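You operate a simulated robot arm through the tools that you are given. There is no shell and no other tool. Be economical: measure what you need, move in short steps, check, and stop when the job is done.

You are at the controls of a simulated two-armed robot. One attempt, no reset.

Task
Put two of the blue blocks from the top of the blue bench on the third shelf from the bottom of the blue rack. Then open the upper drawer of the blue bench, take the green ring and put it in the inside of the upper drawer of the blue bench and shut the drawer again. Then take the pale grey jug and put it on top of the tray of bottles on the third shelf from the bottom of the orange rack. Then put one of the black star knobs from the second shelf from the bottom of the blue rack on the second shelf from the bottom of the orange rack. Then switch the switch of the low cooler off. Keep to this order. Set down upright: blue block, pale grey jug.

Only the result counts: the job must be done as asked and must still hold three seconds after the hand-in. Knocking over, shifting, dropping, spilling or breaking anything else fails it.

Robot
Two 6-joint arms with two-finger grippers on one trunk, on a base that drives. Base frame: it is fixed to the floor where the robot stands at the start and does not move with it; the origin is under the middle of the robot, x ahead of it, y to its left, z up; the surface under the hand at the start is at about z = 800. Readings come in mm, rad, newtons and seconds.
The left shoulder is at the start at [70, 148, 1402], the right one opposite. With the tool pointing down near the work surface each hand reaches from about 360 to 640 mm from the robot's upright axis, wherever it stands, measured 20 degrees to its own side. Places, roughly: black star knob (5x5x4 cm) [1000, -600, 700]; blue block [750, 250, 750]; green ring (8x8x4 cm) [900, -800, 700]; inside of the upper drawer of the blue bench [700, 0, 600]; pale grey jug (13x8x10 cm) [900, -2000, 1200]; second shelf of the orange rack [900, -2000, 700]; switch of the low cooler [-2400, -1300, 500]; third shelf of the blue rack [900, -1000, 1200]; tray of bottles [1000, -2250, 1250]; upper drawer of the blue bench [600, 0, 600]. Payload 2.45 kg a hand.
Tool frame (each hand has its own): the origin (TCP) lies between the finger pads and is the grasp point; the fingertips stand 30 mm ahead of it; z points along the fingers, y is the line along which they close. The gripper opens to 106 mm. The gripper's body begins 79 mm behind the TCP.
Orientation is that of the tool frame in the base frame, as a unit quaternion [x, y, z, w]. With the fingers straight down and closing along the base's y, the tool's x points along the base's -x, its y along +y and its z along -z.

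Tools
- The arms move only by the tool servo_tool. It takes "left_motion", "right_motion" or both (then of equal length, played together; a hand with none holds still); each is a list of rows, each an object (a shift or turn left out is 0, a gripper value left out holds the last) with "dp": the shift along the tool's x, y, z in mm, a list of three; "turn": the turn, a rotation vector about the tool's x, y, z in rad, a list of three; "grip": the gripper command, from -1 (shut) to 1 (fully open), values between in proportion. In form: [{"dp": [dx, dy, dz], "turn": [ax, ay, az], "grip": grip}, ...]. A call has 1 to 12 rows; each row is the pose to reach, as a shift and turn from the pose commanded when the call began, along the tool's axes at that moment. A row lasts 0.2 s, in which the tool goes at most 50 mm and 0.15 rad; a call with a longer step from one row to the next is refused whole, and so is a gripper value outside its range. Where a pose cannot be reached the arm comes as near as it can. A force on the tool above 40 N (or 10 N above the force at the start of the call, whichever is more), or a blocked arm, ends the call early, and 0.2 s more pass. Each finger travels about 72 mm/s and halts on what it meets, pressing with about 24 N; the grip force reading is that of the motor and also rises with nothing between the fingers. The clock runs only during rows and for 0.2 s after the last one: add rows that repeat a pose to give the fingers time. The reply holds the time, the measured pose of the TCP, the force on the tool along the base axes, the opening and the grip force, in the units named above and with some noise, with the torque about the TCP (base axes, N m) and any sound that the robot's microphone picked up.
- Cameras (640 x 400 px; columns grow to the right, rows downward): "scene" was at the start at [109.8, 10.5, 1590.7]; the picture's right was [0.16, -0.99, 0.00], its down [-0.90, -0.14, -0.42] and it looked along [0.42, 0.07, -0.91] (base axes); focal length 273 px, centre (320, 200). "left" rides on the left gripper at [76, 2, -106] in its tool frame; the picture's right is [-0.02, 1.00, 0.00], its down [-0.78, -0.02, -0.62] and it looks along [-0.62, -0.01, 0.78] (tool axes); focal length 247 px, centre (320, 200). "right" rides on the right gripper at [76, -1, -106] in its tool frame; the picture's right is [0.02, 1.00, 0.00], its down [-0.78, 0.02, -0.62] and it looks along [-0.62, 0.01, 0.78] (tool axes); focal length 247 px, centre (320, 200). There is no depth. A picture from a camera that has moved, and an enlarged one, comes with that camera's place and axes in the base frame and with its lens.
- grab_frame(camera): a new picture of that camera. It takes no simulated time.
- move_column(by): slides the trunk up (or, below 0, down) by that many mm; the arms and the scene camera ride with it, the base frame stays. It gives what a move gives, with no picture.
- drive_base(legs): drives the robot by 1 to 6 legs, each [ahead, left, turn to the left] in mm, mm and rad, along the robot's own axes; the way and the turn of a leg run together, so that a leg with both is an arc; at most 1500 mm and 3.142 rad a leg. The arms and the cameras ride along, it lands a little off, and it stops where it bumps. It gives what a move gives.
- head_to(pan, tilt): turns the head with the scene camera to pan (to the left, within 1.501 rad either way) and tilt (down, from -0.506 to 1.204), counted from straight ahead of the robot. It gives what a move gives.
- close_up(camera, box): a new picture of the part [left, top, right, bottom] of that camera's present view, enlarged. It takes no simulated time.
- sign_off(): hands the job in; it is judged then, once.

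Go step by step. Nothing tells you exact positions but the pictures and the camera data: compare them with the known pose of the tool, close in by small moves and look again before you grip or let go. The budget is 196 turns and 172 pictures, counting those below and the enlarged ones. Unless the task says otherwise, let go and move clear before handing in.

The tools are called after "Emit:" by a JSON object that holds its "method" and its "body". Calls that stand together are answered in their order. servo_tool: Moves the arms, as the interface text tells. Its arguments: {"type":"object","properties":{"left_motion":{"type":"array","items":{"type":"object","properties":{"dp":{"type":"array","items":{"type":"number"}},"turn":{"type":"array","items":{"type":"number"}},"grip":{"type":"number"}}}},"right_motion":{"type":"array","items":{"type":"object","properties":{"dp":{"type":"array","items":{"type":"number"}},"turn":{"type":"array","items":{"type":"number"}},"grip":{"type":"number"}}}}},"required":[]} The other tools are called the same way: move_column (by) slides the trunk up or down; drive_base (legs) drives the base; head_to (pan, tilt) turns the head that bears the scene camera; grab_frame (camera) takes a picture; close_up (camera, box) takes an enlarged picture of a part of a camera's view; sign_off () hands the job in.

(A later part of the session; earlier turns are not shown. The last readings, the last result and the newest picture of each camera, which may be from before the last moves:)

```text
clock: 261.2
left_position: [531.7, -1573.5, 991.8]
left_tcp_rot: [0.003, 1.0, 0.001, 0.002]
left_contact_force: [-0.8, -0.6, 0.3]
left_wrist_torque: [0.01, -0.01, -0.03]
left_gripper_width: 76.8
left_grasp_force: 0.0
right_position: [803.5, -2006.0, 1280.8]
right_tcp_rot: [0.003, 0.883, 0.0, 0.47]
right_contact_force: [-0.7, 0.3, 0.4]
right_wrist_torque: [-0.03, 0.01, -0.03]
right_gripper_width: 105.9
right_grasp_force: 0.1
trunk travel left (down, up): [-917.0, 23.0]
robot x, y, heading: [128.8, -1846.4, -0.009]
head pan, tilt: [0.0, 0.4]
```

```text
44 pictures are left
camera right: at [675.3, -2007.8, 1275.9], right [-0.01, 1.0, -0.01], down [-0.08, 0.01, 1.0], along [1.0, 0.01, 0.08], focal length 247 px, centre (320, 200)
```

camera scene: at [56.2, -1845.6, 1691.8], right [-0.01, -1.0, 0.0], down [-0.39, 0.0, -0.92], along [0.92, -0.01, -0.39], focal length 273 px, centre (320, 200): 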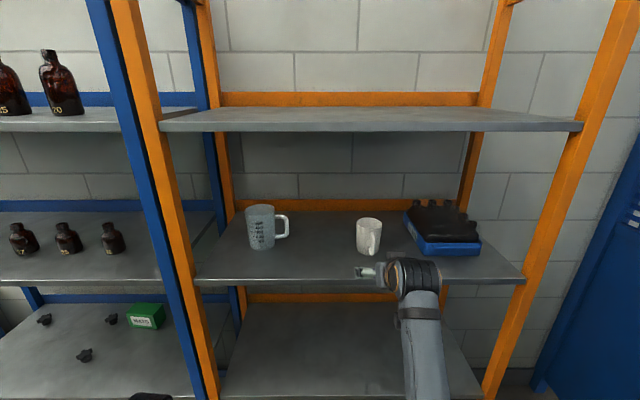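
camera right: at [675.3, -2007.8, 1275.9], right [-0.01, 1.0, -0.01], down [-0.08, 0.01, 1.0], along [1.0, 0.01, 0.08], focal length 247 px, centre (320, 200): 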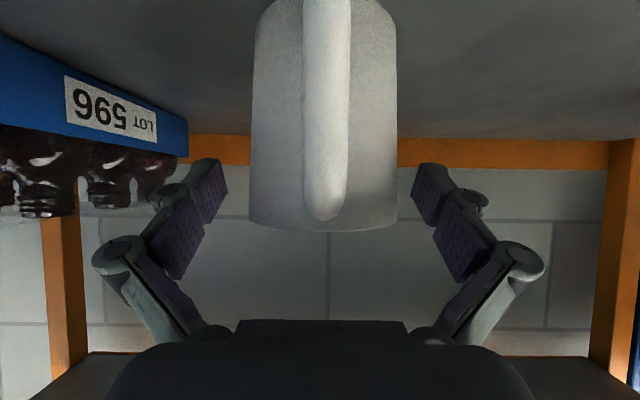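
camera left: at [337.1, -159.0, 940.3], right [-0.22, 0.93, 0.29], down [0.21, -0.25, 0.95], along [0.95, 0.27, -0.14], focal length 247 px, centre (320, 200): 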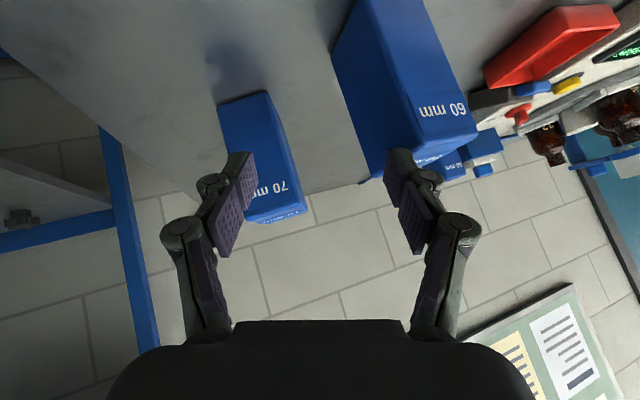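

Emit:
{"method": "servo_tool", "body": {"right_motion": [{"dp": [0, 2, 3]}, {"dp": [0, 2, 3], "grip": -1}, {"dp": [0, 2, 3]}, {"dp": [0, 2, 3]}, {"dp": [0, 2, 3]}]}}

Emit:
{"method": "move_column", "body": {"by": 22}}

Emit:
{"method": "drive_base", "body": {"legs": [[-250, 0, 0.009]]}}

Emit:
{"method": "grab_frame", "body": {"camera": "right"}}

```text
clock: 262.4
left_position: [532.2, -1575.4, 989.4]
left_tcp_rot: [0.003, 1.0, 0.001, 0.001]
left_contact_force: [0.6, -0.1, -0.3]
left_wrist_torque: [-0.02, -0.02, 0.03]
left_gripper_width: 77.0
left_grasp_force: 0.0
right_position: [810.2, -2004.6, 1277.6]
right_tcp_rot: [0.003, 0.882, 0.0, 0.471]
right_contact_force: [2.1, -1.4, 6.5]
right_wrist_torque: [0.14, -0.02, -0.04]
right_gripper_width: 74.1
right_grasp_force: 24.1
trunk travel left (down, up): [-917.0, 23.0]
robot x, y, heading: [127.0, -1845.3, -0.008]
head pan, tilt: [0.0, 0.4]
```

```text
clock: 263.1
left_position: [532.7, -1573.4, 1012.6]
left_tcp_rot: [0.003, 1.0, 0.001, 0.002]
left_contact_force: [-0.2, 0.7, -0.2]
left_wrist_torque: [-0.01, 0.01, 0.02]
left_gripper_width: 76.8
left_grasp_force: 0.1
right_position: [810.8, -2004.5, 1298.4]
right_tcp_rot: [0.002, 0.883, 0.0, 0.469]
right_contact_force: [-0.3, -0.3, -1.2]
right_wrist_torque: [-0.01, 0.02, 0.0]
right_gripper_width: 74.0
right_grasp_force: 24.0
trunk travel left (down, up): [-939.0, 1.0]
robot x, y, heading: [128.0, -1848.6, -0.009]
head pan, tilt: [0.0, 0.4]
```

```text
clock: 264.9
left_position: [279.9, -1570.3, 1011.4]
left_tcp_rot: [-0.002, 1.0, 0.001, 0.001]
left_contact_force: [-0.4, 0.4, -0.8]
left_wrist_torque: [-0.01, 0.01, 0.03]
left_gripper_width: 76.7
left_grasp_force: 0.0
right_position: [563.4, -1998.2, 1296.1]
right_tcp_rot: [0.0, 0.883, 0.001, 0.469]
right_contact_force: [0.4, 0.1, -0.9]
right_wrist_torque: [-0.01, 0.0, 0.0]
right_gripper_width: 74.0
right_grasp_force: 23.7
trunk travel left (down, up): [-939.0, 1.0]
robot x, y, heading: [-124.4, -1848.1, -0.002]
head pan, tilt: [0.0, 0.4]
```

```text
43 pictures are left
camera right: at [432.4, -2000.3, 1293.6], right [-0.01, 1.0, -0.01], down [-0.07, 0.01, 1.0], along [1.0, 0.02, 0.07], focal length 247 px, centre (320, 200)
```

right: 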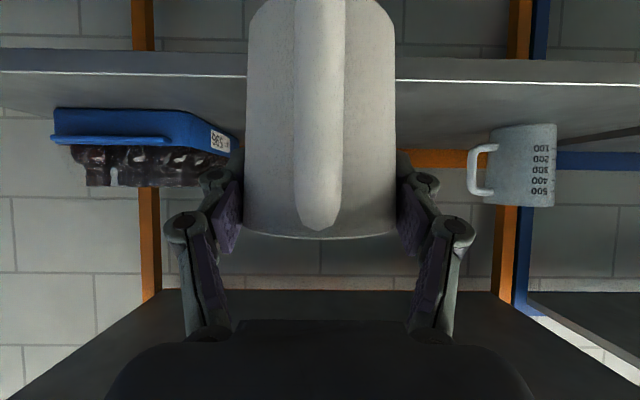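

Jug held upright. Raise to just clear the caps, move in line with the tray.

Emit:
{"method": "servo_tool", "body": {"right_motion": [{"dp": [-20, 0, -14]}, {"dp": [-40, 0, -28]}, {"dp": [-61, 0, -41]}, {"dp": [-82, 0, -55]}, {"dp": [-82, 0, -55]}, {"dp": [-82, 0, -55]}]}}

Emit:
{"method": "drive_base", "body": {"legs": [[0, -233, 0], [150, 0, 0]]}}

Emit:
{"method": "grab_frame", "body": {"camera": "scene"}}

Emit:
{"method": "grab_frame", "body": {"camera": "right"}}

```text
clock: 266.3
left_position: [278.7, -1570.9, 1012.1]
left_tcp_rot: [-0.002, 1.0, 0.001, 0.002]
left_contact_force: [0.8, -0.1, -0.3]
left_wrist_torque: [0.0, 0.02, 0.04]
left_gripper_width: 76.9
left_grasp_force: 0.0
right_position: [560.9, -1998.0, 1397.1]
right_tcp_rot: [-0.001, 0.883, 0.002, 0.469]
right_contact_force: [-0.5, 0.7, -0.3]
right_wrist_torque: [-0.04, -0.01, -0.01]
right_gripper_width: 74.0
right_grasp_force: 24.2
trunk travel left (down, up): [-939.0, 1.0]
robot x, y, heading: [-126.6, -1845.2, 0.0]
head pan, tilt: [0.0, 0.4]
```

```text
clock: 269.0
left_position: [425.3, -1803.6, 1013.6]
left_tcp_rot: [0.001, 1.0, 0.001, 0.002]
left_contact_force: [0.3, 0.6, -0.1]
left_wrist_torque: [-0.02, 0.0, 0.01]
left_gripper_width: 77.0
left_grasp_force: 0.2
right_position: [704.6, -2234.1, 1398.0]
right_tcp_rot: [0.003, 0.882, 0.001, 0.47]
right_contact_force: [-0.2, 0.3, -1.1]
right_wrist_torque: [0.02, -0.02, -0.01]
right_gripper_width: 74.2
right_grasp_force: 23.6
trunk travel left (down, up): [-939.0, 1.0]
robot x, y, heading: [22.1, -2077.1, -0.007]
head pan, tilt: [0.0, 0.4]
```

```text
42 pictures are left
camera scene: at [160.2, -2079.1, 1714.1], right [0.0, -1.0, 0.0], down [-0.39, 0.0, -0.92], along [0.92, 0.0, -0.39], focal length 273 px, centre (320, 200)
```

scene: 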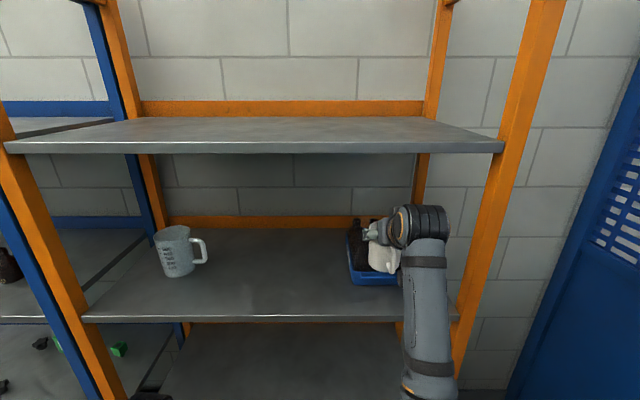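

```text
41 pictures are left
camera right: at [573.8, -2235.9, 1394.2], right [-0.01, 1.0, -0.01], down [-0.08, 0.01, 1.0], along [1.0, 0.01, 0.08], focal length 247 px, centre (320, 200)
```

right: 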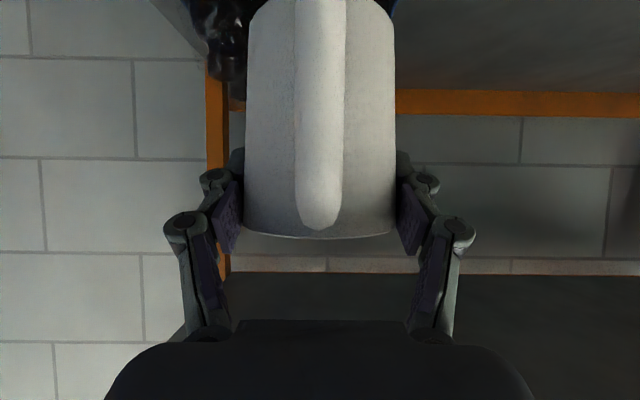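

Clearances look good. Advance 194 mm over the tray.

Emit:
{"method": "drive_base", "body": {"legs": [[194, 2, 0.005]]}}

Emit:
{"method": "close_up", "body": {"camera": "scene", "box": [320, 160, 480, 260]}}

Emit:
{"method": "grab_frame", "body": {"camera": "right"}}

```text
clock: 270.6
left_position: [619.2, -1802.4, 1013.9]
left_tcp_rot: [0.0, 1.0, 0.0, 0.003]
left_contact_force: [-0.5, 0.7, 0.1]
left_wrist_torque: [0.02, -0.02, -0.01]
left_gripper_width: 77.1
left_grasp_force: 0.0
right_position: [898.1, -2230.6, 1398.1]
right_tcp_rot: [0.001, 0.883, 0.0, 0.47]
right_contact_force: [0.0, -0.9, -1.1]
right_wrist_torque: [0.0, -0.01, 0.0]
right_gripper_width: 73.9
right_grasp_force: 23.8
trunk travel left (down, up): [-939.0, 1.0]
robot x, y, heading: [213.0, -2073.6, -0.003]
head pan, tilt: [0.0, 0.4]
```

```text
4.00 times, centred on (400, 210) of scene
camera zoom: at [353.4, -2076.0, 1714.1], right [0.0, -1.0, 0.0], down [-0.39, 0.0, -0.92], along [0.92, 0.0, -0.39], focal length 1092 px, centre (0, 160)
```

zoom: 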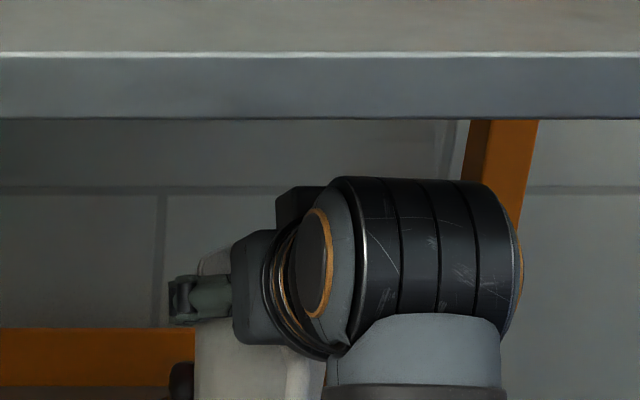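

```text
39 pictures are left
camera right: at [767.5, -2231.8, 1394.5], right [-0.01, 1.0, -0.02], down [-0.08, 0.01, 1.0], along [1.0, 0.01, 0.08], focal length 247 px, centre (320, 200)
```

right: 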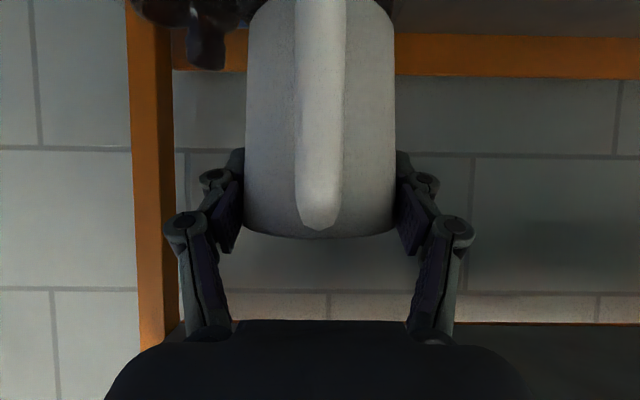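

Refined estimate of the four-cap centre is (891,-2234). Small correction, then lower to contact.

Emit:
{"method": "servo_tool", "body": {"right_motion": [{"dp": [3.9, -3, -5.8]}, {"dp": [3.9, -3, -5.8]}]}}

Emit:
{"method": "move_column", "body": {"by": -8}}

Emit:
{"method": "move_column", "body": {"by": -4}}

Emit:
{"method": "move_column", "body": {"by": -3}}

```text
clock: 271.2
left_position: [619.3, -1801.1, 1013.5]
left_tcp_rot: [0.0, 1.0, 0.0, 0.002]
left_contact_force: [-0.4, 0.0, -0.4]
left_wrist_torque: [-0.03, -0.04, 0.0]
left_gripper_width: 76.9
left_grasp_force: 0.1
right_position: [892.8, -2233.4, 1397.0]
right_tcp_rot: [0.002, 0.883, 0.0, 0.47]
right_contact_force: [0.1, -0.7, -0.7]
right_wrist_torque: [0.0, 0.0, 0.01]
right_gripper_width: 73.9
right_grasp_force: 24.1
trunk travel left (down, up): [-939.0, 1.0]
robot x, y, heading: [214.4, -2074.3, 0.002]
head pan, tilt: [0.0, 0.4]
```

```text
clock: 271.8
left_position: [620.0, -1802.0, 1005.2]
left_tcp_rot: [-0.001, 1.0, 0.001, 0.002]
left_contact_force: [-0.5, -0.9, 0.7]
left_wrist_torque: [-0.01, 0.04, 0.01]
left_gripper_width: 76.9
left_grasp_force: 0.0
right_position: [893.4, -2232.8, 1389.1]
right_tcp_rot: [0.001, 0.883, 0.002, 0.47]
right_contact_force: [0.4, -0.6, -0.2]
right_wrist_torque: [0.02, -0.02, -0.01]
right_gripper_width: 73.8
right_grasp_force: 23.6
trunk travel left (down, up): [-931.0, 9.0]
robot x, y, heading: [213.4, -2074.3, 0.001]
head pan, tilt: [0.0, 0.4]
```

```text
clock: 272.3
left_position: [621.0, -1801.5, 999.0]
left_tcp_rot: [0.0, 1.0, 0.001, 0.001]
left_contact_force: [0.5, 0.1, 0.0]
left_wrist_torque: [0.0, -0.01, 0.05]
left_gripper_width: 76.8
left_grasp_force: 0.1
right_position: [894.5, -2232.6, 1383.5]
right_tcp_rot: [0.001, 0.883, 0.001, 0.469]
right_contact_force: [0.8, 0.1, -0.8]
right_wrist_torque: [0.0, -0.07, 0.06]
right_gripper_width: 74.0
right_grasp_force: 23.7
trunk travel left (down, up): [-927.0, 13.0]
robot x, y, heading: [215.5, -2075.7, 0.002]
head pan, tilt: [0.0, 0.4]
```

```text
clock: 272.8
left_position: [620.6, -1802.2, 997.1]
left_tcp_rot: [0.0, 1.0, 0.001, 0.002]
left_contact_force: [0.9, 1.0, 0.7]
left_wrist_torque: [0.0, 0.0, -0.02]
left_gripper_width: 76.8
left_grasp_force: 0.0
right_position: [894.3, -2233.1, 1383.8]
right_tcp_rot: [0.0, 0.882, 0.002, 0.47]
right_contact_force: [1.4, 0.0, 5.0]
right_wrist_torque: [0.13, 0.01, -0.02]
right_gripper_width: 73.9
right_grasp_force: 23.9
trunk travel left (down, up): [-924.0, 16.0]
robot x, y, heading: [215.5, -2081.9, -0.0]
head pan, tilt: [0.0, 0.4]
```

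Contact at the expected cap height. Release and inspect.

Emit:
{"method": "servo_tool", "body": {"right_motion": [{"grip": -0.2}, {"grip": 0.4}, {"grip": 0.8}, {"grip": 0.9}]}}

Emit:
{"method": "grab_frame", "body": {"camera": "right"}}

```text
clock: 273.8
left_position: [620.4, -1802.3, 997.9]
left_tcp_rot: [0.0, 1.0, 0.001, 0.002]
left_contact_force: [-0.4, -0.2, -0.2]
left_wrist_torque: [0.04, -0.02, -0.01]
left_gripper_width: 77.2
left_grasp_force: 0.1
right_position: [893.4, -2233.5, 1380.9]
right_tcp_rot: [0.001, 0.884, 0.001, 0.468]
right_contact_force: [0.5, -0.8, 0.2]
right_wrist_torque: [0.02, 0.0, 0.01]
right_gripper_width: 100.3
right_grasp_force: 0.0
trunk travel left (down, up): [-924.0, 16.0]
robot x, y, heading: [213.6, -2076.0, -0.0]
head pan, tilt: [0.0, 0.4]
```

```text
38 pictures are left
camera right: at [763.5, -2234.6, 1377.6], right [-0.01, 1.0, -0.01], down [-0.08, 0.01, 1.0], along [1.0, 0.01, 0.08], focal length 247 px, centre (320, 200)
```

right: 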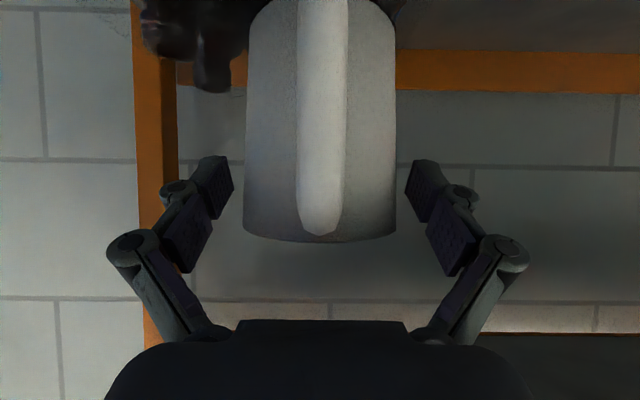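

Jug stays upright on the bottles. Back straight out and view.

Emit:
{"method": "drive_base", "body": {"legs": [[-330, 0, 0]]}}

Emit:
{"method": "grab_frame", "body": {"camera": "right"}}

Emit:
{"method": "close_up", "body": {"camera": "scene", "box": [310, 160, 470, 290]}}

```text
clock: 276.0
left_position: [287.8, -1801.2, 997.6]
left_tcp_rot: [0.0, 1.0, 0.001, 0.002]
left_contact_force: [-0.3, 0.2, -0.5]
left_wrist_torque: [0.01, -0.01, 0.02]
left_gripper_width: 76.8
left_grasp_force: 0.0
right_position: [563.3, -2231.5, 1380.2]
right_tcp_rot: [0.0, 0.884, 0.002, 0.468]
right_contact_force: [-0.1, 0.3, 0.1]
right_wrist_torque: [0.0, 0.02, 0.02]
right_gripper_width: 100.3
right_grasp_force: 0.0
trunk travel left (down, up): [-924.0, 16.0]
robot x, y, heading: [-122.8, -2075.5, 0.005]
head pan, tilt: [0.0, 0.4]
```

```text
37 pictures are left
camera right: at [432.6, -2233.1, 1376.5], right [-0.01, 1.0, -0.01], down [-0.07, 0.01, 1.0], along [1.0, 0.02, 0.07], focal length 247 px, centre (320, 200)
```

right: 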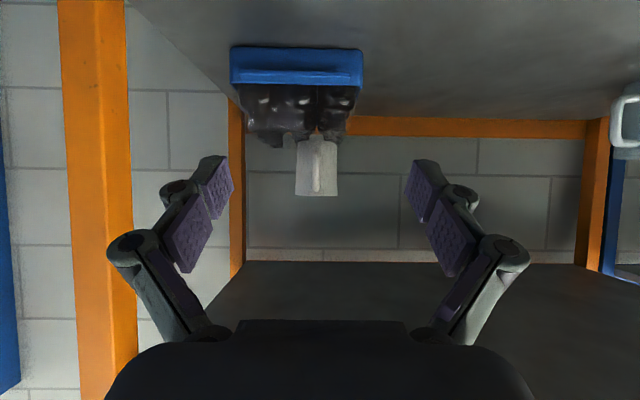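

```text
3.08 times, centred on (390, 225) of scene
camera zoom: at [26.5, -2075.6, 1698.4], right [0.0, -1.0, 0.0], down [-0.39, 0.0, -0.92], along [0.92, 0.0, -0.39], focal length 840 px, centre (105, 123)
```

zoom: 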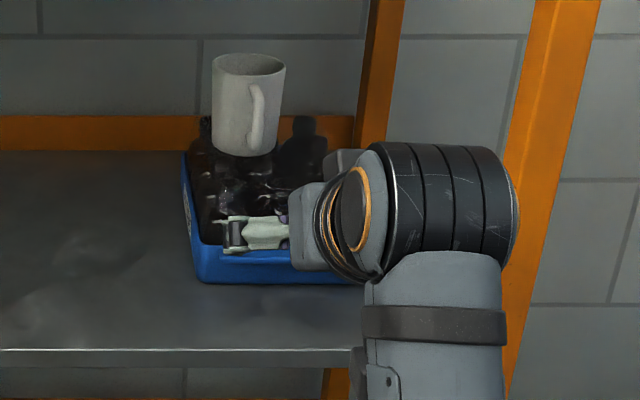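

The jug stands upright on the bottle tray. Next a star knob from shelf 2 of the blue rack: lower the arm, adjust pitch and drive there.

Emit:
{"method": "drive_base", "body": {"legs": [[-120, 0, 0], [0, 1270, -0.004]]}}

Emit:
{"method": "servo_tool", "body": {"right_motion": [{"dp": [33, 0, 22], "turn": [0, 0.04, 0], "grip": 0.4}, {"dp": [66, 0, 44], "turn": [0, 0.08, 0]}, {"dp": [100, 0, 66], "turn": [0, 0.12, 0]}, {"dp": [133, 0, 88], "turn": [0, 0.16, 0]}, {"dp": [166, 0, 111], "turn": [0, 0.2, 0]}, {"dp": [166, 0, 111], "turn": [0, 0.23, 0]}, {"dp": [166, 0, 111], "turn": [0, 0.23, 0]}]}}

Emit:
{"method": "move_column", "body": {"by": -400}}

Emit:
{"method": "drive_base", "body": {"legs": [[200, 0, 0]]}}

Emit:
{"method": "grab_frame", "body": {"camera": "right"}}

```text
clock: 283.2
left_position: [177.0, -542.3, 997.6]
left_tcp_rot: [0.005, 1.0, 0.001, 0.002]
left_contact_force: [-1.1, 0.2, -0.1]
left_wrist_torque: [0.0, 0.0, 0.0]
left_gripper_width: 77.1
left_grasp_force: 0.1
right_position: [446.6, -975.8, 1380.9]
right_tcp_rot: [0.005, 0.883, -0.001, 0.469]
right_contact_force: [0.0, 0.3, -0.7]
right_wrist_torque: [-0.01, -0.01, 0.03]
right_gripper_width: 100.5
right_grasp_force: 0.0
trunk travel left (down, up): [-924.0, 16.0]
robot x, y, heading: [-232.2, -811.6, -0.004]
head pan, tilt: [0.0, 0.4]
```

```text
clock: 284.8
left_position: [174.9, -541.5, 997.5]
left_tcp_rot: [0.005, 1.0, 0.001, 0.003]
left_contact_force: [0.3, -0.6, 0.9]
left_wrist_torque: [0.0, -0.01, 0.0]
left_gripper_width: 76.8
left_grasp_force: 0.1
right_position: [445.6, -974.3, 1181.9]
right_tcp_rot: [0.005, 0.931, 0.0, 0.364]
right_contact_force: [-0.6, 0.0, 0.6]
right_wrist_torque: [0.02, -0.02, -0.03]
right_gripper_width: 74.3
right_grasp_force: 0.0
trunk travel left (down, up): [-924.0, 16.0]
robot x, y, heading: [-230.2, -817.6, -0.007]
head pan, tilt: [0.0, 0.4]
```

```text
clock: 288.6
left_position: [176.4, -541.7, 597.2]
left_tcp_rot: [0.004, 1.0, 0.001, 0.002]
left_contact_force: [-0.6, -0.3, -0.4]
left_wrist_torque: [0.01, 0.0, 0.01]
left_gripper_width: 76.6
left_grasp_force: 0.0
right_position: [446.1, -975.1, 781.8]
right_tcp_rot: [0.004, 0.931, -0.001, 0.365]
right_contact_force: [0.3, 0.8, -0.4]
right_wrist_torque: [0.02, 0.01, -0.01]
right_gripper_width: 74.4
right_grasp_force: 0.1
trunk travel left (down, up): [-524.0, 416.0]
robot x, y, heading: [-230.0, -813.3, -0.009]
head pan, tilt: [0.0, 0.4]
```

```text
clock: 290.2
left_position: [374.3, -543.5, 597.1]
left_tcp_rot: [0.004, 1.0, 0.001, 0.002]
left_contact_force: [0.4, 0.0, -0.6]
left_wrist_torque: [-0.01, 0.04, -0.02]
left_gripper_width: 77.1
left_grasp_force: 0.1
right_position: [644.1, -974.9, 781.9]
right_tcp_rot: [0.004, 0.932, -0.001, 0.364]
right_contact_force: [-0.3, 0.7, -0.2]
right_wrist_torque: [0.02, -0.05, 0.02]
right_gripper_width: 74.0
right_grasp_force: 0.0
trunk travel left (down, up): [-524.0, 416.0]
robot x, y, heading: [-32.4, -818.1, -0.01]
head pan, tilt: [0.0, 0.4]
```

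```text
35 pictures are left
camera right: at [516.3, -976.4, 807.6], right [-0.01, 1.0, -0.01], down [0.15, 0.01, 0.99], along [0.99, 0.01, -0.15], focal length 247 px, centre (320, 200)
```

right: 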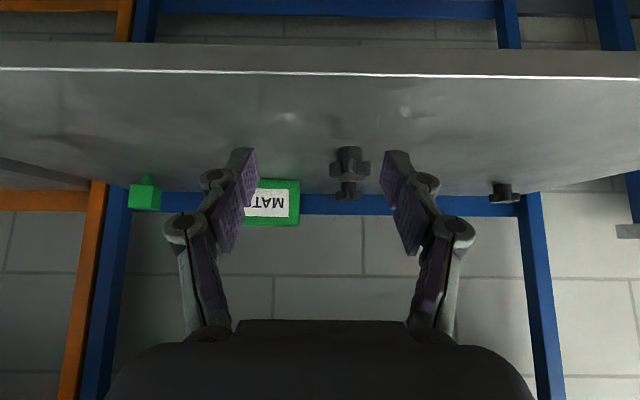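

The nearest knob is at about (822,-938). Align and lower.

Emit:
{"method": "drive_base", "body": {"legs": [[0, 37, 0.008]]}}

Emit:
{"method": "move_column", "body": {"by": -55}}

Emit:
{"method": "drive_base", "body": {"legs": [[90, 0, 0]]}}

Emit:
{"method": "grab_frame", "body": {"camera": "right"}}

```text
clock: 291.1
left_position: [371.9, -502.4, 596.8]
left_tcp_rot: [0.0, 1.0, 0.001, 0.002]
left_contact_force: [0.3, 0.4, -0.1]
left_wrist_torque: [0.02, 0.02, -0.01]
left_gripper_width: 76.7
left_grasp_force: 0.1
right_position: [644.5, -932.1, 781.6]
right_tcp_rot: [0.0, 0.931, 0.001, 0.365]
right_contact_force: [0.1, -0.1, -0.3]
right_wrist_torque: [-0.03, 0.02, -0.04]
right_gripper_width: 74.3
right_grasp_force: 0.1
trunk travel left (down, up): [-524.0, 416.0]
robot x, y, heading: [-32.9, -780.8, 0.001]
head pan, tilt: [0.0, 0.4]
```

```text
clock: 292.1
left_position: [371.5, -502.4, 543.4]
left_tcp_rot: [-0.001, 1.0, 0.001, 0.002]
left_contact_force: [-0.4, 0.5, -0.1]
left_wrist_torque: [0.01, 0.0, 0.03]
left_gripper_width: 76.8
left_grasp_force: 0.0
right_position: [644.6, -931.9, 726.4]
right_tcp_rot: [0.0, 0.931, 0.001, 0.366]
right_contact_force: [0.0, 1.1, -0.2]
right_wrist_torque: [0.0, 0.01, 0.0]
right_gripper_width: 74.1
right_grasp_force: 0.1
trunk travel left (down, up): [-469.0, 471.0]
robot x, y, heading: [-31.4, -780.0, 0.003]
head pan, tilt: [0.0, 0.4]
```

```text
clock: 293.2
left_position: [462.1, -502.6, 541.4]
left_tcp_rot: [-0.001, 1.0, 0.0, 0.001]
left_contact_force: [-0.4, 0.0, -0.2]
left_wrist_torque: [0.01, 0.03, 0.0]
left_gripper_width: 77.0
left_grasp_force: 0.1
right_position: [737.1, -932.1, 725.2]
right_tcp_rot: [-0.001, 0.932, 0.002, 0.363]
right_contact_force: [-0.5, 1.4, -0.1]
right_wrist_torque: [-0.05, 0.04, -0.02]
right_gripper_width: 74.4
right_grasp_force: 0.1
trunk travel left (down, up): [-469.0, 471.0]
robot x, y, heading: [52.6, -777.9, -0.0]
head pan, tilt: [0.0, 0.4]
```

```text
34 pictures are left
camera right: at [607.8, -934.1, 752.2], right [-0.02, 1.0, -0.01], down [0.15, 0.01, 0.99], along [0.99, 0.02, -0.16], focal length 247 px, centre (320, 200)
```

right: 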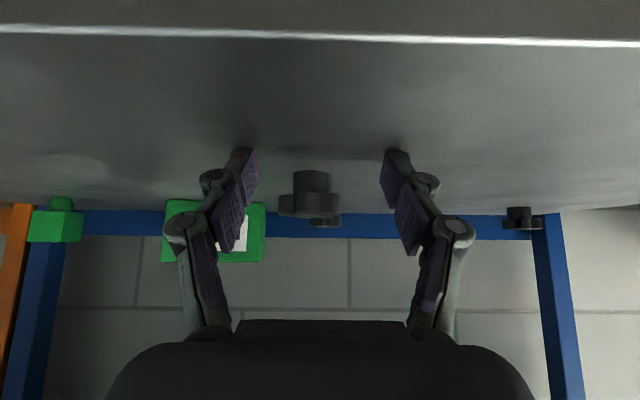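

Emit:
{"method": "drive_base", "body": {"legs": [[74, -8, 0]]}}

Emit:
{"method": "grab_frame", "body": {"camera": "right"}}

```text
clock: 294.2
left_position: [535.5, -508.0, 542.0]
left_tcp_rot: [-0.002, 1.0, 0.001, 0.0]
left_contact_force: [-0.6, -0.2, 0.0]
left_wrist_torque: [0.01, 0.0, 0.0]
left_gripper_width: 76.8
left_grasp_force: 0.0
right_position: [810.2, -937.9, 724.3]
right_tcp_rot: [-0.001, 0.932, 0.002, 0.363]
right_contact_force: [0.0, 0.5, 1.3]
right_wrist_torque: [-0.03, 0.02, -0.04]
right_gripper_width: 74.5
right_grasp_force: 0.4
trunk travel left (down, up): [-469.0, 471.0]
robot x, y, heading: [129.4, -788.3, 0.004]
head pan, tilt: [0.0, 0.4]
```

```text
33 pictures are left
camera right: at [682.1, -941.0, 752.2], right [-0.02, 1.0, -0.01], down [0.16, 0.01, 0.99], along [0.99, 0.02, -0.16], focal length 247 px, centre (320, 200)
```

right: 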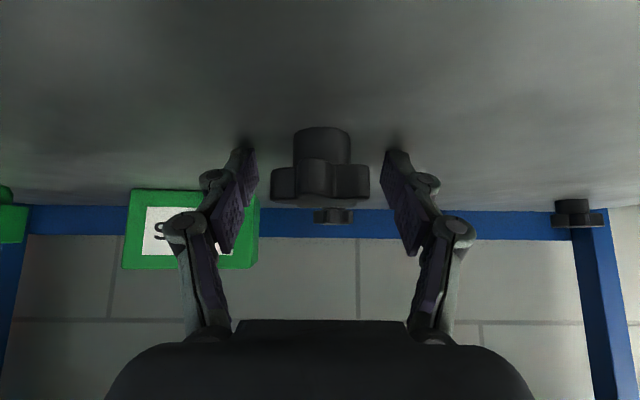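

Knob centred between the fingers. Grip and lift.

Emit:
{"method": "servo_tool", "body": {"right_motion": [{"grip": -1}, {"grip": -1}, {"grip": -1}, {"grip": -1}]}}

Emit:
{"method": "move_column", "body": {"by": 40}}

Emit:
{"method": "grab_frame", "body": {"camera": "right"}}

```text
clock: 295.2
left_position: [533.9, -508.7, 542.8]
left_tcp_rot: [-0.001, 1.0, 0.001, 0.002]
left_contact_force: [0.6, -0.5, 0.2]
left_wrist_torque: [0.0, -0.01, -0.01]
left_gripper_width: 77.0
left_grasp_force: 0.1
right_position: [809.9, -939.6, 728.9]
right_tcp_rot: [-0.002, 0.93, 0.003, 0.367]
right_contact_force: [2.6, -6.1, 14.3]
right_wrist_torque: [-0.37, -0.12, 0.0]
right_gripper_width: 46.2
right_grasp_force: 23.9
trunk travel left (down, up): [-469.0, 471.0]
robot x, y, heading: [127.0, -786.2, 0.001]
head pan, tilt: [0.0, 0.4]
```

```text
clock: 296.0
left_position: [535.5, -507.9, 581.5]
left_tcp_rot: [-0.002, 1.0, 0.0, 0.002]
left_contact_force: [-0.9, -1.1, -0.6]
left_wrist_torque: [0.01, 0.0, 0.0]
left_gripper_width: 76.7
left_grasp_force: 0.1
right_position: [810.0, -937.3, 766.2]
right_tcp_rot: [-0.001, 0.931, 0.002, 0.364]
right_contact_force: [0.4, 0.1, -0.3]
right_wrist_torque: [0.0, -0.02, 0.02]
right_gripper_width: 46.1
right_grasp_force: 24.5
trunk travel left (down, up): [-509.0, 431.0]
robot x, y, heading: [130.1, -786.9, 0.003]
head pan, tilt: [0.0, 0.4]
```

```text
32 pictures are left
camera right: at [681.7, -940.7, 792.2], right [-0.02, 1.0, -0.01], down [0.16, 0.01, 0.99], along [0.99, 0.02, -0.16], focal length 247 px, centre (320, 200)
```

right: 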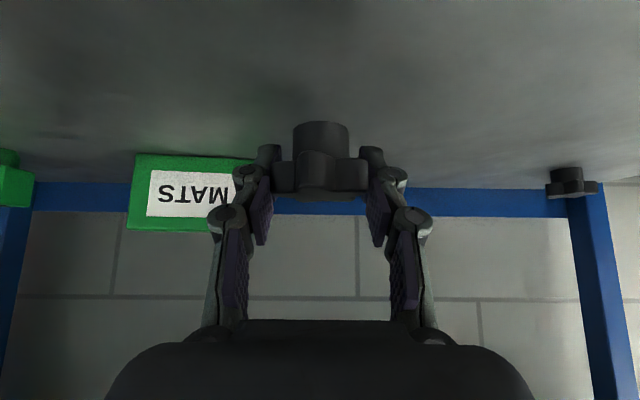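

Held. Drive to the orange rack's shelf 2.

Emit:
{"method": "drive_base", "body": {"legs": [[-360, 0, 0], [0, -1000, 0], [200, 0, 0]]}}

Emit:
{"method": "grab_frame", "body": {"camera": "right"}}

Emit:
{"method": "grab_frame", "body": {"camera": "scene"}}

```text
clock: 304.3
left_position: [384.3, -1501.4, 580.9]
left_tcp_rot: [-0.004, 1.0, 0.0, 0.001]
left_contact_force: [0.5, -0.2, -0.9]
left_wrist_torque: [0.05, 0.05, 0.0]
left_gripper_width: 77.0
left_grasp_force: 0.1
right_position: [660.3, -1929.6, 766.3]
right_tcp_rot: [-0.003, 0.932, 0.003, 0.362]
right_contact_force: [0.1, 0.4, 0.6]
right_wrist_torque: [0.01, -0.03, -0.01]
right_gripper_width: 46.0
right_grasp_force: 23.7
trunk travel left (down, up): [-509.0, 431.0]
robot x, y, heading: [-19.4, -1778.4, 0.011]
head pan, tilt: [0.0, 0.4]
```

```text
31 pictures are left
camera right: at [531.9, -1932.6, 792.2], right [-0.02, 1.0, -0.01], down [0.16, 0.02, 0.99], along [0.99, 0.02, -0.16], focal length 247 px, centre (320, 200)
```

right: 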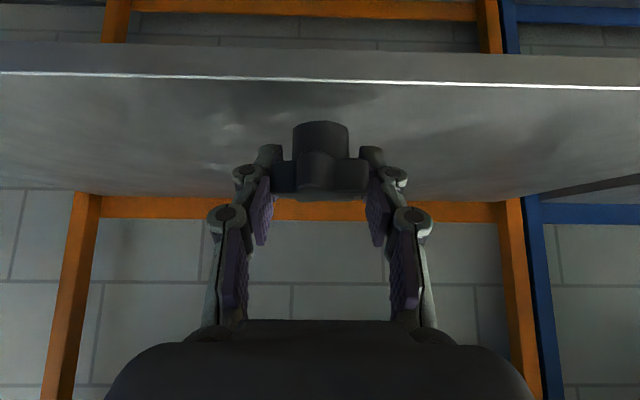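

```text
30 pictures are left
camera scene: at [123.4, -1777.6, 1283.6], right [0.01, -1.0, 0.0], down [-0.39, 0.0, -0.92], along [0.92, 0.01, -0.39], focal length 273 px, centre (320, 200)
```

scene: 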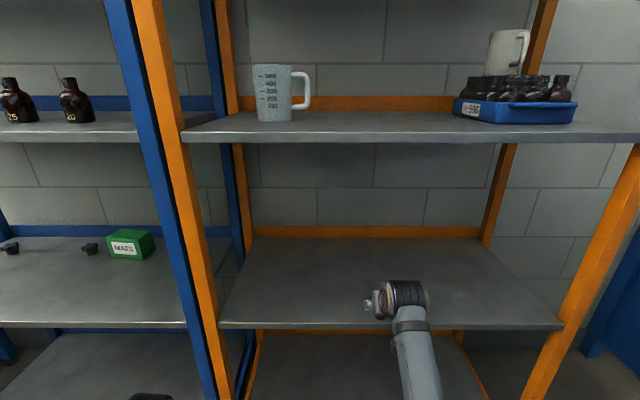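

Shelf 2 is empty, and the jug still stands upright above. Move in and lower.

Emit:
{"method": "drive_base", "body": {"legs": [[180, 0, 0]]}}

Emit:
{"method": "move_column", "body": {"by": -34}}

Emit:
{"method": "move_column", "body": {"by": -4}}

Emit:
{"method": "move_column", "body": {"by": -3}}

```text
clock: 305.8
left_position: [565.6, -1501.9, 582.3]
left_tcp_rot: [-0.003, 1.0, 0.0, 0.001]
left_contact_force: [-0.3, 0.4, -0.1]
left_wrist_torque: [0.0, 0.01, 0.0]
left_gripper_width: 76.9
left_grasp_force: 0.1
right_position: [839.8, -1929.8, 764.9]
right_tcp_rot: [-0.002, 0.932, 0.002, 0.363]
right_contact_force: [0.6, -0.1, 0.2]
right_wrist_torque: [0.0, 0.02, 0.02]
right_gripper_width: 46.1
right_grasp_force: 24.3
trunk travel left (down, up): [-509.0, 431.0]
robot x, y, heading: [158.6, -1780.4, 0.005]
head pan, tilt: [0.0, 0.4]
```

```text
clock: 306.6
left_position: [564.6, -1501.4, 549.2]
left_tcp_rot: [-0.003, 1.0, 0.001, 0.003]
left_contact_force: [-0.4, -0.8, 0.7]
left_wrist_torque: [0.06, 0.01, 0.0]
left_gripper_width: 77.0
left_grasp_force: 0.0
right_position: [839.9, -1928.8, 732.6]
right_tcp_rot: [-0.003, 0.931, 0.003, 0.364]
right_contact_force: [0.4, 0.4, -0.5]
right_wrist_torque: [0.04, 0.0, 0.02]
right_gripper_width: 46.1
right_grasp_force: 24.0
trunk travel left (down, up): [-475.0, 465.0]
robot x, y, heading: [161.1, -1776.4, 0.008]
head pan, tilt: [0.0, 0.4]
```

```text
clock: 307.1
left_position: [564.6, -1502.3, 544.4]
left_tcp_rot: [-0.002, 1.0, 0.0, 0.002]
left_contact_force: [-0.2, 0.2, -0.2]
left_wrist_torque: [0.02, 0.02, 0.01]
left_gripper_width: 76.7
left_grasp_force: 0.0
right_position: [839.4, -1929.0, 728.2]
right_tcp_rot: [-0.002, 0.931, 0.002, 0.365]
right_contact_force: [-0.3, 0.9, 1.8]
right_wrist_torque: [0.04, -0.05, 0.03]
right_gripper_width: 46.2
right_grasp_force: 24.1
trunk travel left (down, up): [-471.0, 469.0]
robot x, y, heading: [160.9, -1780.6, 0.006]
head pan, tilt: [0.0, 0.4]
```

```text
clock: 307.6
left_position: [563.5, -1501.0, 542.6]
left_tcp_rot: [-0.002, 1.0, 0.0, 0.002]
left_contact_force: [0.7, -0.6, -0.3]
left_wrist_torque: [0.01, 0.02, 0.02]
left_gripper_width: 76.9
left_grasp_force: 0.1
right_position: [840.7, -1929.9, 728.1]
right_tcp_rot: [-0.001, 0.93, 0.002, 0.367]
right_contact_force: [4.5, -1.0, 14.6]
right_wrist_torque: [0.13, -0.14, -0.01]
right_gripper_width: 46.2
right_grasp_force: 23.5
trunk travel left (down, up): [-468.0, 472.0]
robot x, y, heading: [161.6, -1777.6, 0.006]
head pan, tilt: [0.0, 0.4]
```

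Contact. Release and back out; then look for the cooler.

Emit:
{"method": "servo_tool", "body": {"right_motion": [{"grip": 0.5}, {"grip": 0.5}, {"grip": 0.5}]}}

Emit:
{"method": "drive_base", "body": {"legs": [[-350, 0, 0]]}}

Emit:
{"method": "grab_frame", "body": {"camera": "scene"}}

```text
clock: 308.4
left_position: [564.0, -1501.3, 541.0]
left_tcp_rot: [-0.003, 1.0, 0.001, 0.002]
left_contact_force: [-0.3, 0.5, 0.0]
left_wrist_torque: [-0.01, -0.03, 0.01]
left_gripper_width: 76.8
left_grasp_force: 0.1
right_position: [839.6, -1930.0, 723.7]
right_tcp_rot: [-0.002, 0.932, 0.002, 0.362]
right_contact_force: [-0.2, -0.1, 1.9]
right_wrist_torque: [-0.05, 0.01, -0.06]
right_gripper_width: 79.6
right_grasp_force: 0.2
trunk travel left (down, up): [-468.0, 472.0]
robot x, y, heading: [163.6, -1781.6, 0.006]
head pan, tilt: [0.0, 0.4]
```

```text
clock: 310.7
left_position: [211.8, -1502.7, 542.2]
left_tcp_rot: [-0.003, 1.0, 0.0, 0.002]
left_contact_force: [-0.3, -0.6, 0.4]
left_wrist_torque: [0.01, -0.01, 0.02]
left_gripper_width: 76.9
left_grasp_force: 0.1
right_position: [487.6, -1929.9, 725.2]
right_tcp_rot: [-0.002, 0.931, 0.001, 0.364]
right_contact_force: [-0.8, -0.5, 0.0]
right_wrist_torque: [-0.01, -0.01, -0.02]
right_gripper_width: 79.6
right_grasp_force: 0.1
trunk travel left (down, up): [-468.0, 472.0]
robot x, y, heading: [-189.8, -1776.4, 0.003]
head pan, tilt: [0.0, 0.4]
```

```text
29 pictures are left
camera scene: at [-50.3, -1778.5, 1242.9], right [0.01, -1.0, 0.0], down [-0.39, 0.0, -0.92], along [0.92, 0.01, -0.39], focal length 273 px, centre (320, 200)
```

scene: 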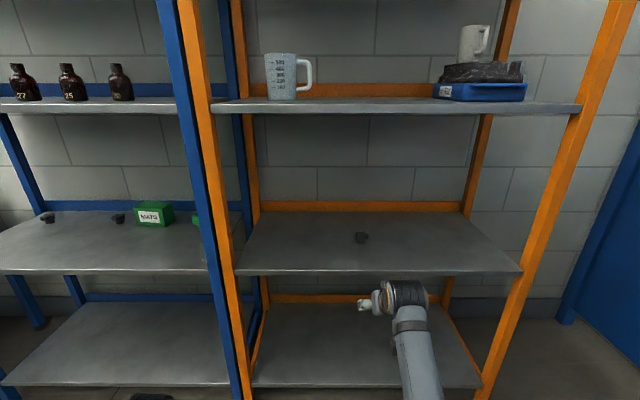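

Knob placed on orange shelf 2. Now turn around to find the low cooler.

Emit:
{"method": "drive_base", "body": {"legs": [[-350, 0, 0], [0, 400, 0], [0, 0, 3.1]]}}

Emit:
{"method": "grab_frame", "body": {"camera": "scene"}}

```text
clock: 322.4
left_position: [-952.4, -1646.7, 541.8]
left_tcp_rot: [1.0, -0.011, -0.002, 0.001]
left_contact_force: [0.4, 0.2, 0.0]
left_wrist_torque: [0.0, -0.01, -0.02]
left_gripper_width: 76.7
left_grasp_force: 0.0
right_position: [-1215.0, -1209.8, 724.2]
right_tcp_rot: [0.931, -0.011, -0.364, -0.003]
right_contact_force: [0.8, 0.4, -0.5]
right_wrist_torque: [-0.02, 0.03, 0.0]
right_gripper_width: 79.5
right_grasp_force: 0.0
trunk travel left (down, up): [-468.0, 472.0]
robot x, y, heading: [-538.1, -1382.1, 3.124]
head pan, tilt: [0.0, 0.4]
```

```text
28 pictures are left
camera scene: at [-683.8, -1376.7, 1242.8], right [0.02, 1.0, 0.0], down [0.39, -0.01, -0.92], along [-0.92, 0.02, -0.39], focal length 273 px, centre (320, 200)
```

scene: 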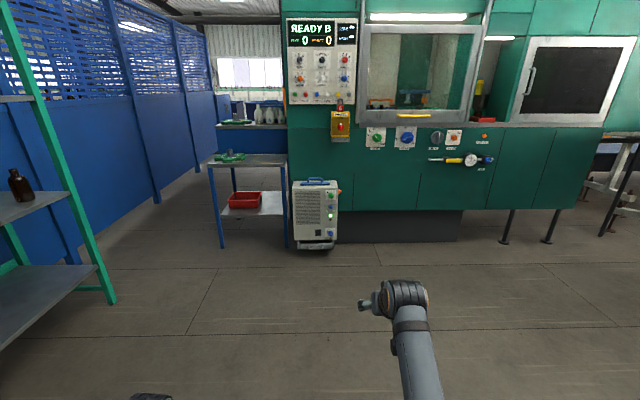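

Emit:
{"method": "close_up", "body": {"camera": "scene", "box": [280, 170, 360, 255]}}

```text
4.71 times, centred on (320, 212) of scene
camera zoom: at [-683.8, -1376.7, 1242.8], right [0.02, 1.0, 0.0], down [0.39, -0.01, -0.92], along [-0.92, 0.02, -0.39], focal length 1285 px, centre (320, 141)
```

zoom: 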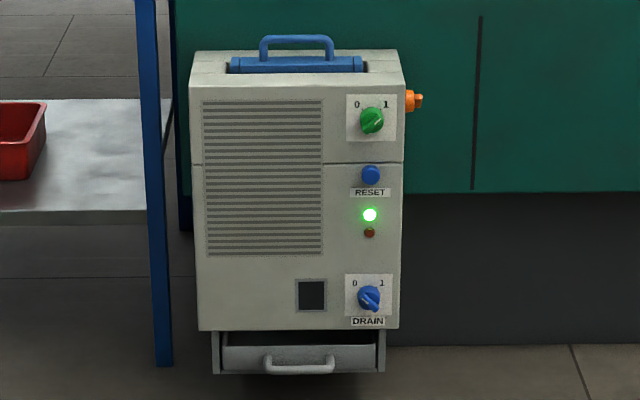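

The low cooler's green rotary switch (0/1) is top-right on its front and stands at 1. I drive closer for precise measurement.

Emit:
{"method": "drive_base", "body": {"legs": [[850, 45, 0.017]]}}

Emit:
{"method": "head_to", "body": {"pan": -0.1, "tilt": 0.75}}

Emit:
{"method": "grab_frame", "body": {"camera": "scene"}}

Emit:
{"method": "grab_frame", "body": {"camera": "right"}}

```text
clock: 326.9
left_position: [-1795.9, -1697.7, 540.9]
left_tcp_rot: [1.0, 0.002, -0.001, 0.0]
left_contact_force: [0.0, 0.5, -0.4]
left_wrist_torque: [0.01, -0.01, -0.03]
left_gripper_width: 76.8
left_grasp_force: 0.1
right_position: [-2074.2, -1269.0, 724.9]
right_tcp_rot: [0.931, 0.003, -0.364, 0.003]
right_contact_force: [-0.7, 0.8, -0.9]
right_wrist_torque: [-0.01, -0.03, 0.01]
right_gripper_width: 79.6
right_grasp_force: 0.0
trunk travel left (down, up): [-468.0, 472.0]
robot x, y, heading: [-1392.9, -1417.7, -3.133]
head pan, tilt: [0.0, 0.4]
```

```text
clock: 327.8
left_position: [-1798.0, -1696.6, 541.5]
left_tcp_rot: [1.0, 0.004, -0.002, 0.0]
left_contact_force: [-1.0, 0.0, 0.3]
left_wrist_torque: [0.0, -0.01, 0.0]
left_gripper_width: 76.9
left_grasp_force: 0.1
right_position: [-2073.4, -1269.8, 723.8]
right_tcp_rot: [0.931, 0.003, -0.364, 0.002]
right_contact_force: [0.1, -0.9, -0.1]
right_wrist_torque: [-0.02, -0.01, 0.0]
right_gripper_width: 79.4
right_grasp_force: 0.2
trunk travel left (down, up): [-468.0, 472.0]
robot x, y, heading: [-1396.1, -1417.7, -3.136]
head pan, tilt: [-0.099, 0.75]
```

```text
26 pictures are left
camera scene: at [-1527.2, -1411.3, 1211.7], right [0.09, 1.0, 0.0], down [0.68, -0.06, -0.73], along [-0.73, 0.07, -0.68], focal length 273 px, centre (320, 200)
```

scene: 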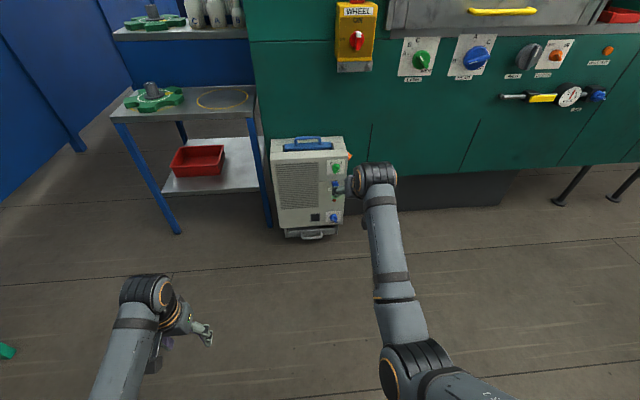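

```text
25 pictures are left
camera right: at [-1945.0, -1267.2, 751.7], right [0.02, -1.0, -0.01], down [-0.15, -0.02, 0.99], along [-0.99, -0.02, -0.15], focal length 247 px, centre (320, 200)
```

right: 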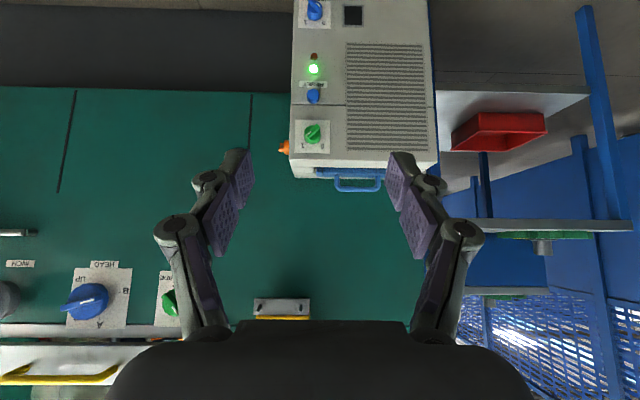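

Switch triangulated at about (-2464,-1260,525). Zoom on it to see its bar angle.

Emit:
{"method": "close_up", "body": {"camera": "right", "box": [288, 112, 344, 156]}}

Emit:
{"method": "servo_tool", "body": {"right_motion": [{"turn": [0, -0.14, 0], "grip": 0.2}, {"turn": [0, -0.28, 0]}, {"turn": [0, -0.42, 0]}, {"turn": [0, -0.56, 0]}, {"turn": [0, -0.7, 0]}, {"turn": [0, -0.82, 0]}, {"turn": [0, -0.82, 0]}]}}

```text
9.09 times, centred on (316, 134) of right
camera zoom: at [-1945.0, -1267.2, 751.7], right [0.02, -1.0, -0.01], down [-0.15, -0.02, 0.99], along [-0.99, -0.02, -0.15], focal length 2245 px, centre (356, 800)
```

zoom: 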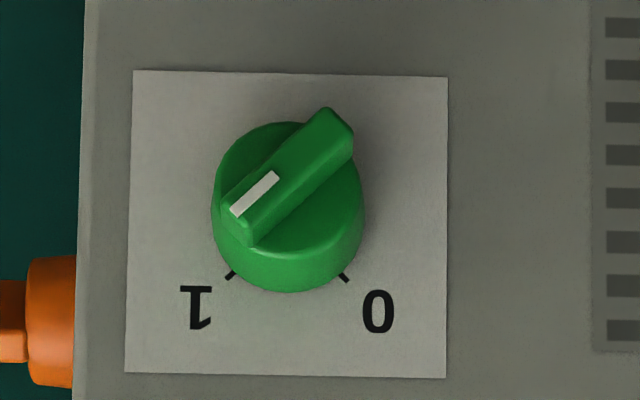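

```text
clock: 329.4
left_position: [-1797.5, -1697.0, 541.7]
left_tcp_rot: [1.0, 0.003, -0.001, 0.0]
left_contact_force: [0.8, -0.1, 0.4]
left_wrist_torque: [0.01, -0.04, 0.02]
left_gripper_width: 77.1
left_grasp_force: 0.0
right_position: [-2074.0, -1271.2, 724.4]
right_tcp_rot: [0.709, 0.001, -0.705, 0.005]
right_contact_force: [0.5, -0.2, 0.9]
right_wrist_torque: [-0.02, 0.01, 0.01]
right_gripper_width: 63.4
right_grasp_force: 0.1
trunk travel left (down, up): [-468.0, 472.0]
robot x, y, heading: [-1394.7, -1421.8, -3.13]
head pan, tilt: [-0.099, 0.75]
```

The bar points up-right to 1; it must turn 90° counter-clockwise to 0. I roll the hand 45° so the jaws close across the bar, lower to z≈525 and approach.

Emit:
{"method": "servo_tool", "body": {"right_motion": [{"turn": [0, 0, 0.13]}, {"turn": [0, 0, 0.26]}, {"turn": [0, 0, 0.39]}, {"turn": [0, 0, 0.52]}, {"turn": [0, 0, 0.65]}, {"turn": [0, 0, 0.785]}, {"turn": [0, 0, 0.785]}]}}

Emit:
{"method": "move_column", "body": {"by": -199}}

Emit:
{"method": "drive_base", "body": {"legs": [[240, -11, 0]]}}

Emit:
{"method": "grab_frame", "body": {"camera": "right"}}

Emit:
{"method": "close_up", "body": {"camera": "scene", "box": [280, 160, 440, 260]}}

```text
clock: 331.0
left_position: [-1797.6, -1698.0, 541.3]
left_tcp_rot: [1.0, 0.004, -0.001, 0.001]
left_contact_force: [1.2, -0.3, 0.5]
left_wrist_torque: [-0.01, 0.03, -0.02]
left_gripper_width: 77.0
left_grasp_force: 0.1
right_position: [-2074.0, -1269.8, 724.5]
right_tcp_rot: [0.656, -0.271, -0.65, 0.273]
right_contact_force: [0.4, -0.8, -0.5]
right_wrist_torque: [0.02, 0.02, -0.01]
right_gripper_width: 63.5
right_grasp_force: 0.1
trunk travel left (down, up): [-468.0, 472.0]
robot x, y, heading: [-1396.9, -1417.2, -3.134]
head pan, tilt: [-0.099, 0.75]
```

```text
clock: 333.1
left_position: [-1797.9, -1696.6, 342.0]
left_tcp_rot: [1.0, 0.003, -0.003, 0.0]
left_contact_force: [-0.5, -0.3, 0.7]
left_wrist_torque: [-0.01, 0.04, 0.02]
left_gripper_width: 76.4
left_grasp_force: 0.1
right_position: [-2073.6, -1270.5, 526.9]
right_tcp_rot: [0.655, -0.269, -0.65, 0.274]
right_contact_force: [-0.6, 0.2, -0.3]
right_wrist_torque: [0.03, -0.02, 0.01]
right_gripper_width: 63.6
right_grasp_force: 0.2
trunk travel left (down, up): [-269.0, 671.0]
robot x, y, heading: [-1394.8, -1421.1, -3.134]
head pan, tilt: [-0.099, 0.75]
```

```text
clock: 334.9
left_position: [-2033.4, -1686.5, 342.0]
left_tcp_rot: [1.0, 0.003, -0.001, 0.0]
left_contact_force: [0.9, -0.6, 0.1]
left_wrist_torque: [0.0, -0.02, 0.01]
left_gripper_width: 76.9
left_grasp_force: 0.0
right_position: [-2309.4, -1259.6, 525.4]
right_tcp_rot: [0.656, -0.269, -0.65, 0.273]
right_contact_force: [0.4, -0.2, -0.2]
right_wrist_torque: [0.01, 0.0, 0.05]
right_gripper_width: 63.5
right_grasp_force: 0.0
trunk travel left (down, up): [-269.0, 671.0]
robot x, y, heading: [-1630.8, -1409.7, -3.138]
head pan, tilt: [-0.099, 0.75]
```

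```text
23 pictures are left
camera right: at [-2202.4, -1312.1, 471.7], right [0.0, -0.72, 0.69], down [0.61, 0.55, 0.57], along [-0.79, 0.43, 0.44], focal length 247 px, centre (320, 200)
```

right: 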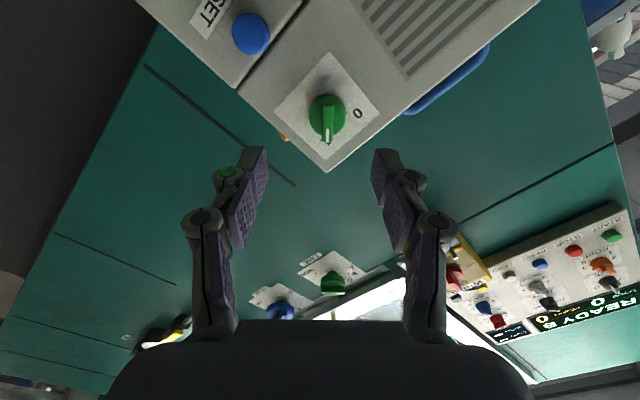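

```text
4.00 times, centred on (360, 210) of scene
camera zoom: at [-1763.5, -1401.7, 1012.6], right [0.09, 1.0, 0.0], down [0.68, -0.06, -0.73], along [-0.73, 0.07, -0.68], focal length 1092 px, centre (160, 160)
```

zoom: 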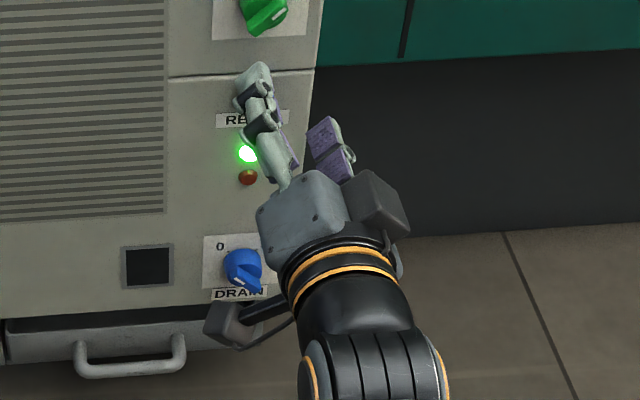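

Refined: switch at about (-2440,-1258,536). Raise 10 mm and approach.

Emit:
{"method": "move_column", "body": {"by": 10}}

Emit:
{"method": "drive_base", "body": {"legs": [[80, 0, 0]]}}

Emit:
{"method": "grab_frame", "body": {"camera": "right"}}

Emit:
{"method": "close_up", "body": {"camera": "scene", "box": [300, 130, 400, 192]}}

```text
clock: 335.5
left_position: [-2033.7, -1688.5, 352.0]
left_tcp_rot: [1.0, 0.003, -0.001, 0.0]
left_contact_force: [0.0, 0.6, 0.2]
left_wrist_torque: [-0.03, 0.01, 0.02]
left_gripper_width: 76.7
left_grasp_force: 0.0
right_position: [-2309.6, -1259.0, 535.4]
right_tcp_rot: [0.656, -0.27, -0.65, 0.273]
right_contact_force: [0.4, 0.7, -0.8]
right_wrist_torque: [0.0, 0.03, -0.04]
right_gripper_width: 63.3
right_grasp_force: 0.0
trunk travel left (down, up): [-279.0, 661.0]
robot x, y, heading: [-1630.8, -1406.3, -3.135]
head pan, tilt: [-0.099, 0.75]
```

```text
clock: 336.5
left_position: [-2113.4, -1687.5, 351.8]
left_tcp_rot: [1.0, 0.004, -0.001, 0.0]
left_contact_force: [-0.6, -0.5, -0.2]
left_wrist_torque: [0.02, 0.01, 0.03]
left_gripper_width: 76.4
left_grasp_force: 0.0
right_position: [-2389.2, -1259.8, 534.9]
right_tcp_rot: [0.656, -0.27, -0.65, 0.273]
right_contact_force: [-0.4, -0.3, 0.1]
right_wrist_torque: [-0.01, 0.0, -0.01]
right_gripper_width: 63.5
right_grasp_force: 0.0
trunk travel left (down, up): [-279.0, 661.0]
robot x, y, heading: [-1710.0, -1411.9, -3.136]
head pan, tilt: [-0.099, 0.75]
```

```text
21 pictures are left
camera right: at [-2282.1, -1312.6, 481.5], right [0.0, -0.72, 0.69], down [0.61, 0.55, 0.57], along [-0.79, 0.43, 0.44], focal length 247 px, centre (320, 200)
```

right: 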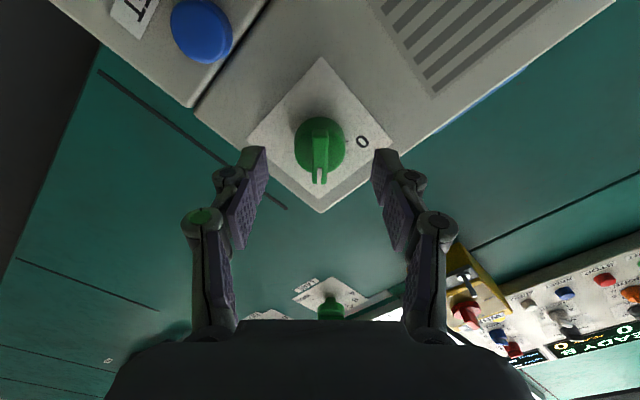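

```text
6.40 times, centred on (350, 161) of scene
camera zoom: at [-1843.3, -1402.2, 1022.6], right [0.09, 1.0, 0.0], down [0.68, -0.06, -0.73], along [-0.73, 0.07, -0.68], focal length 1747 px, centre (128, 450)
```

zoom: 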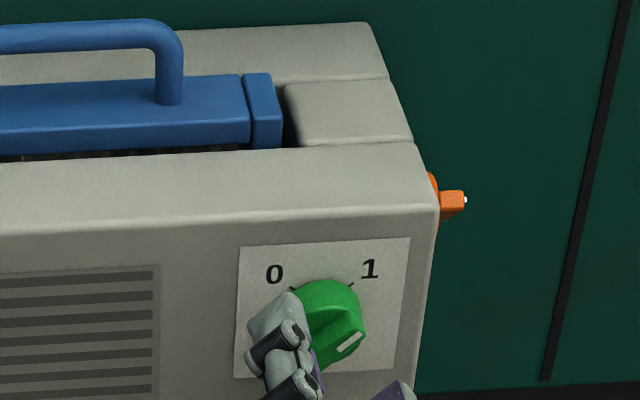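

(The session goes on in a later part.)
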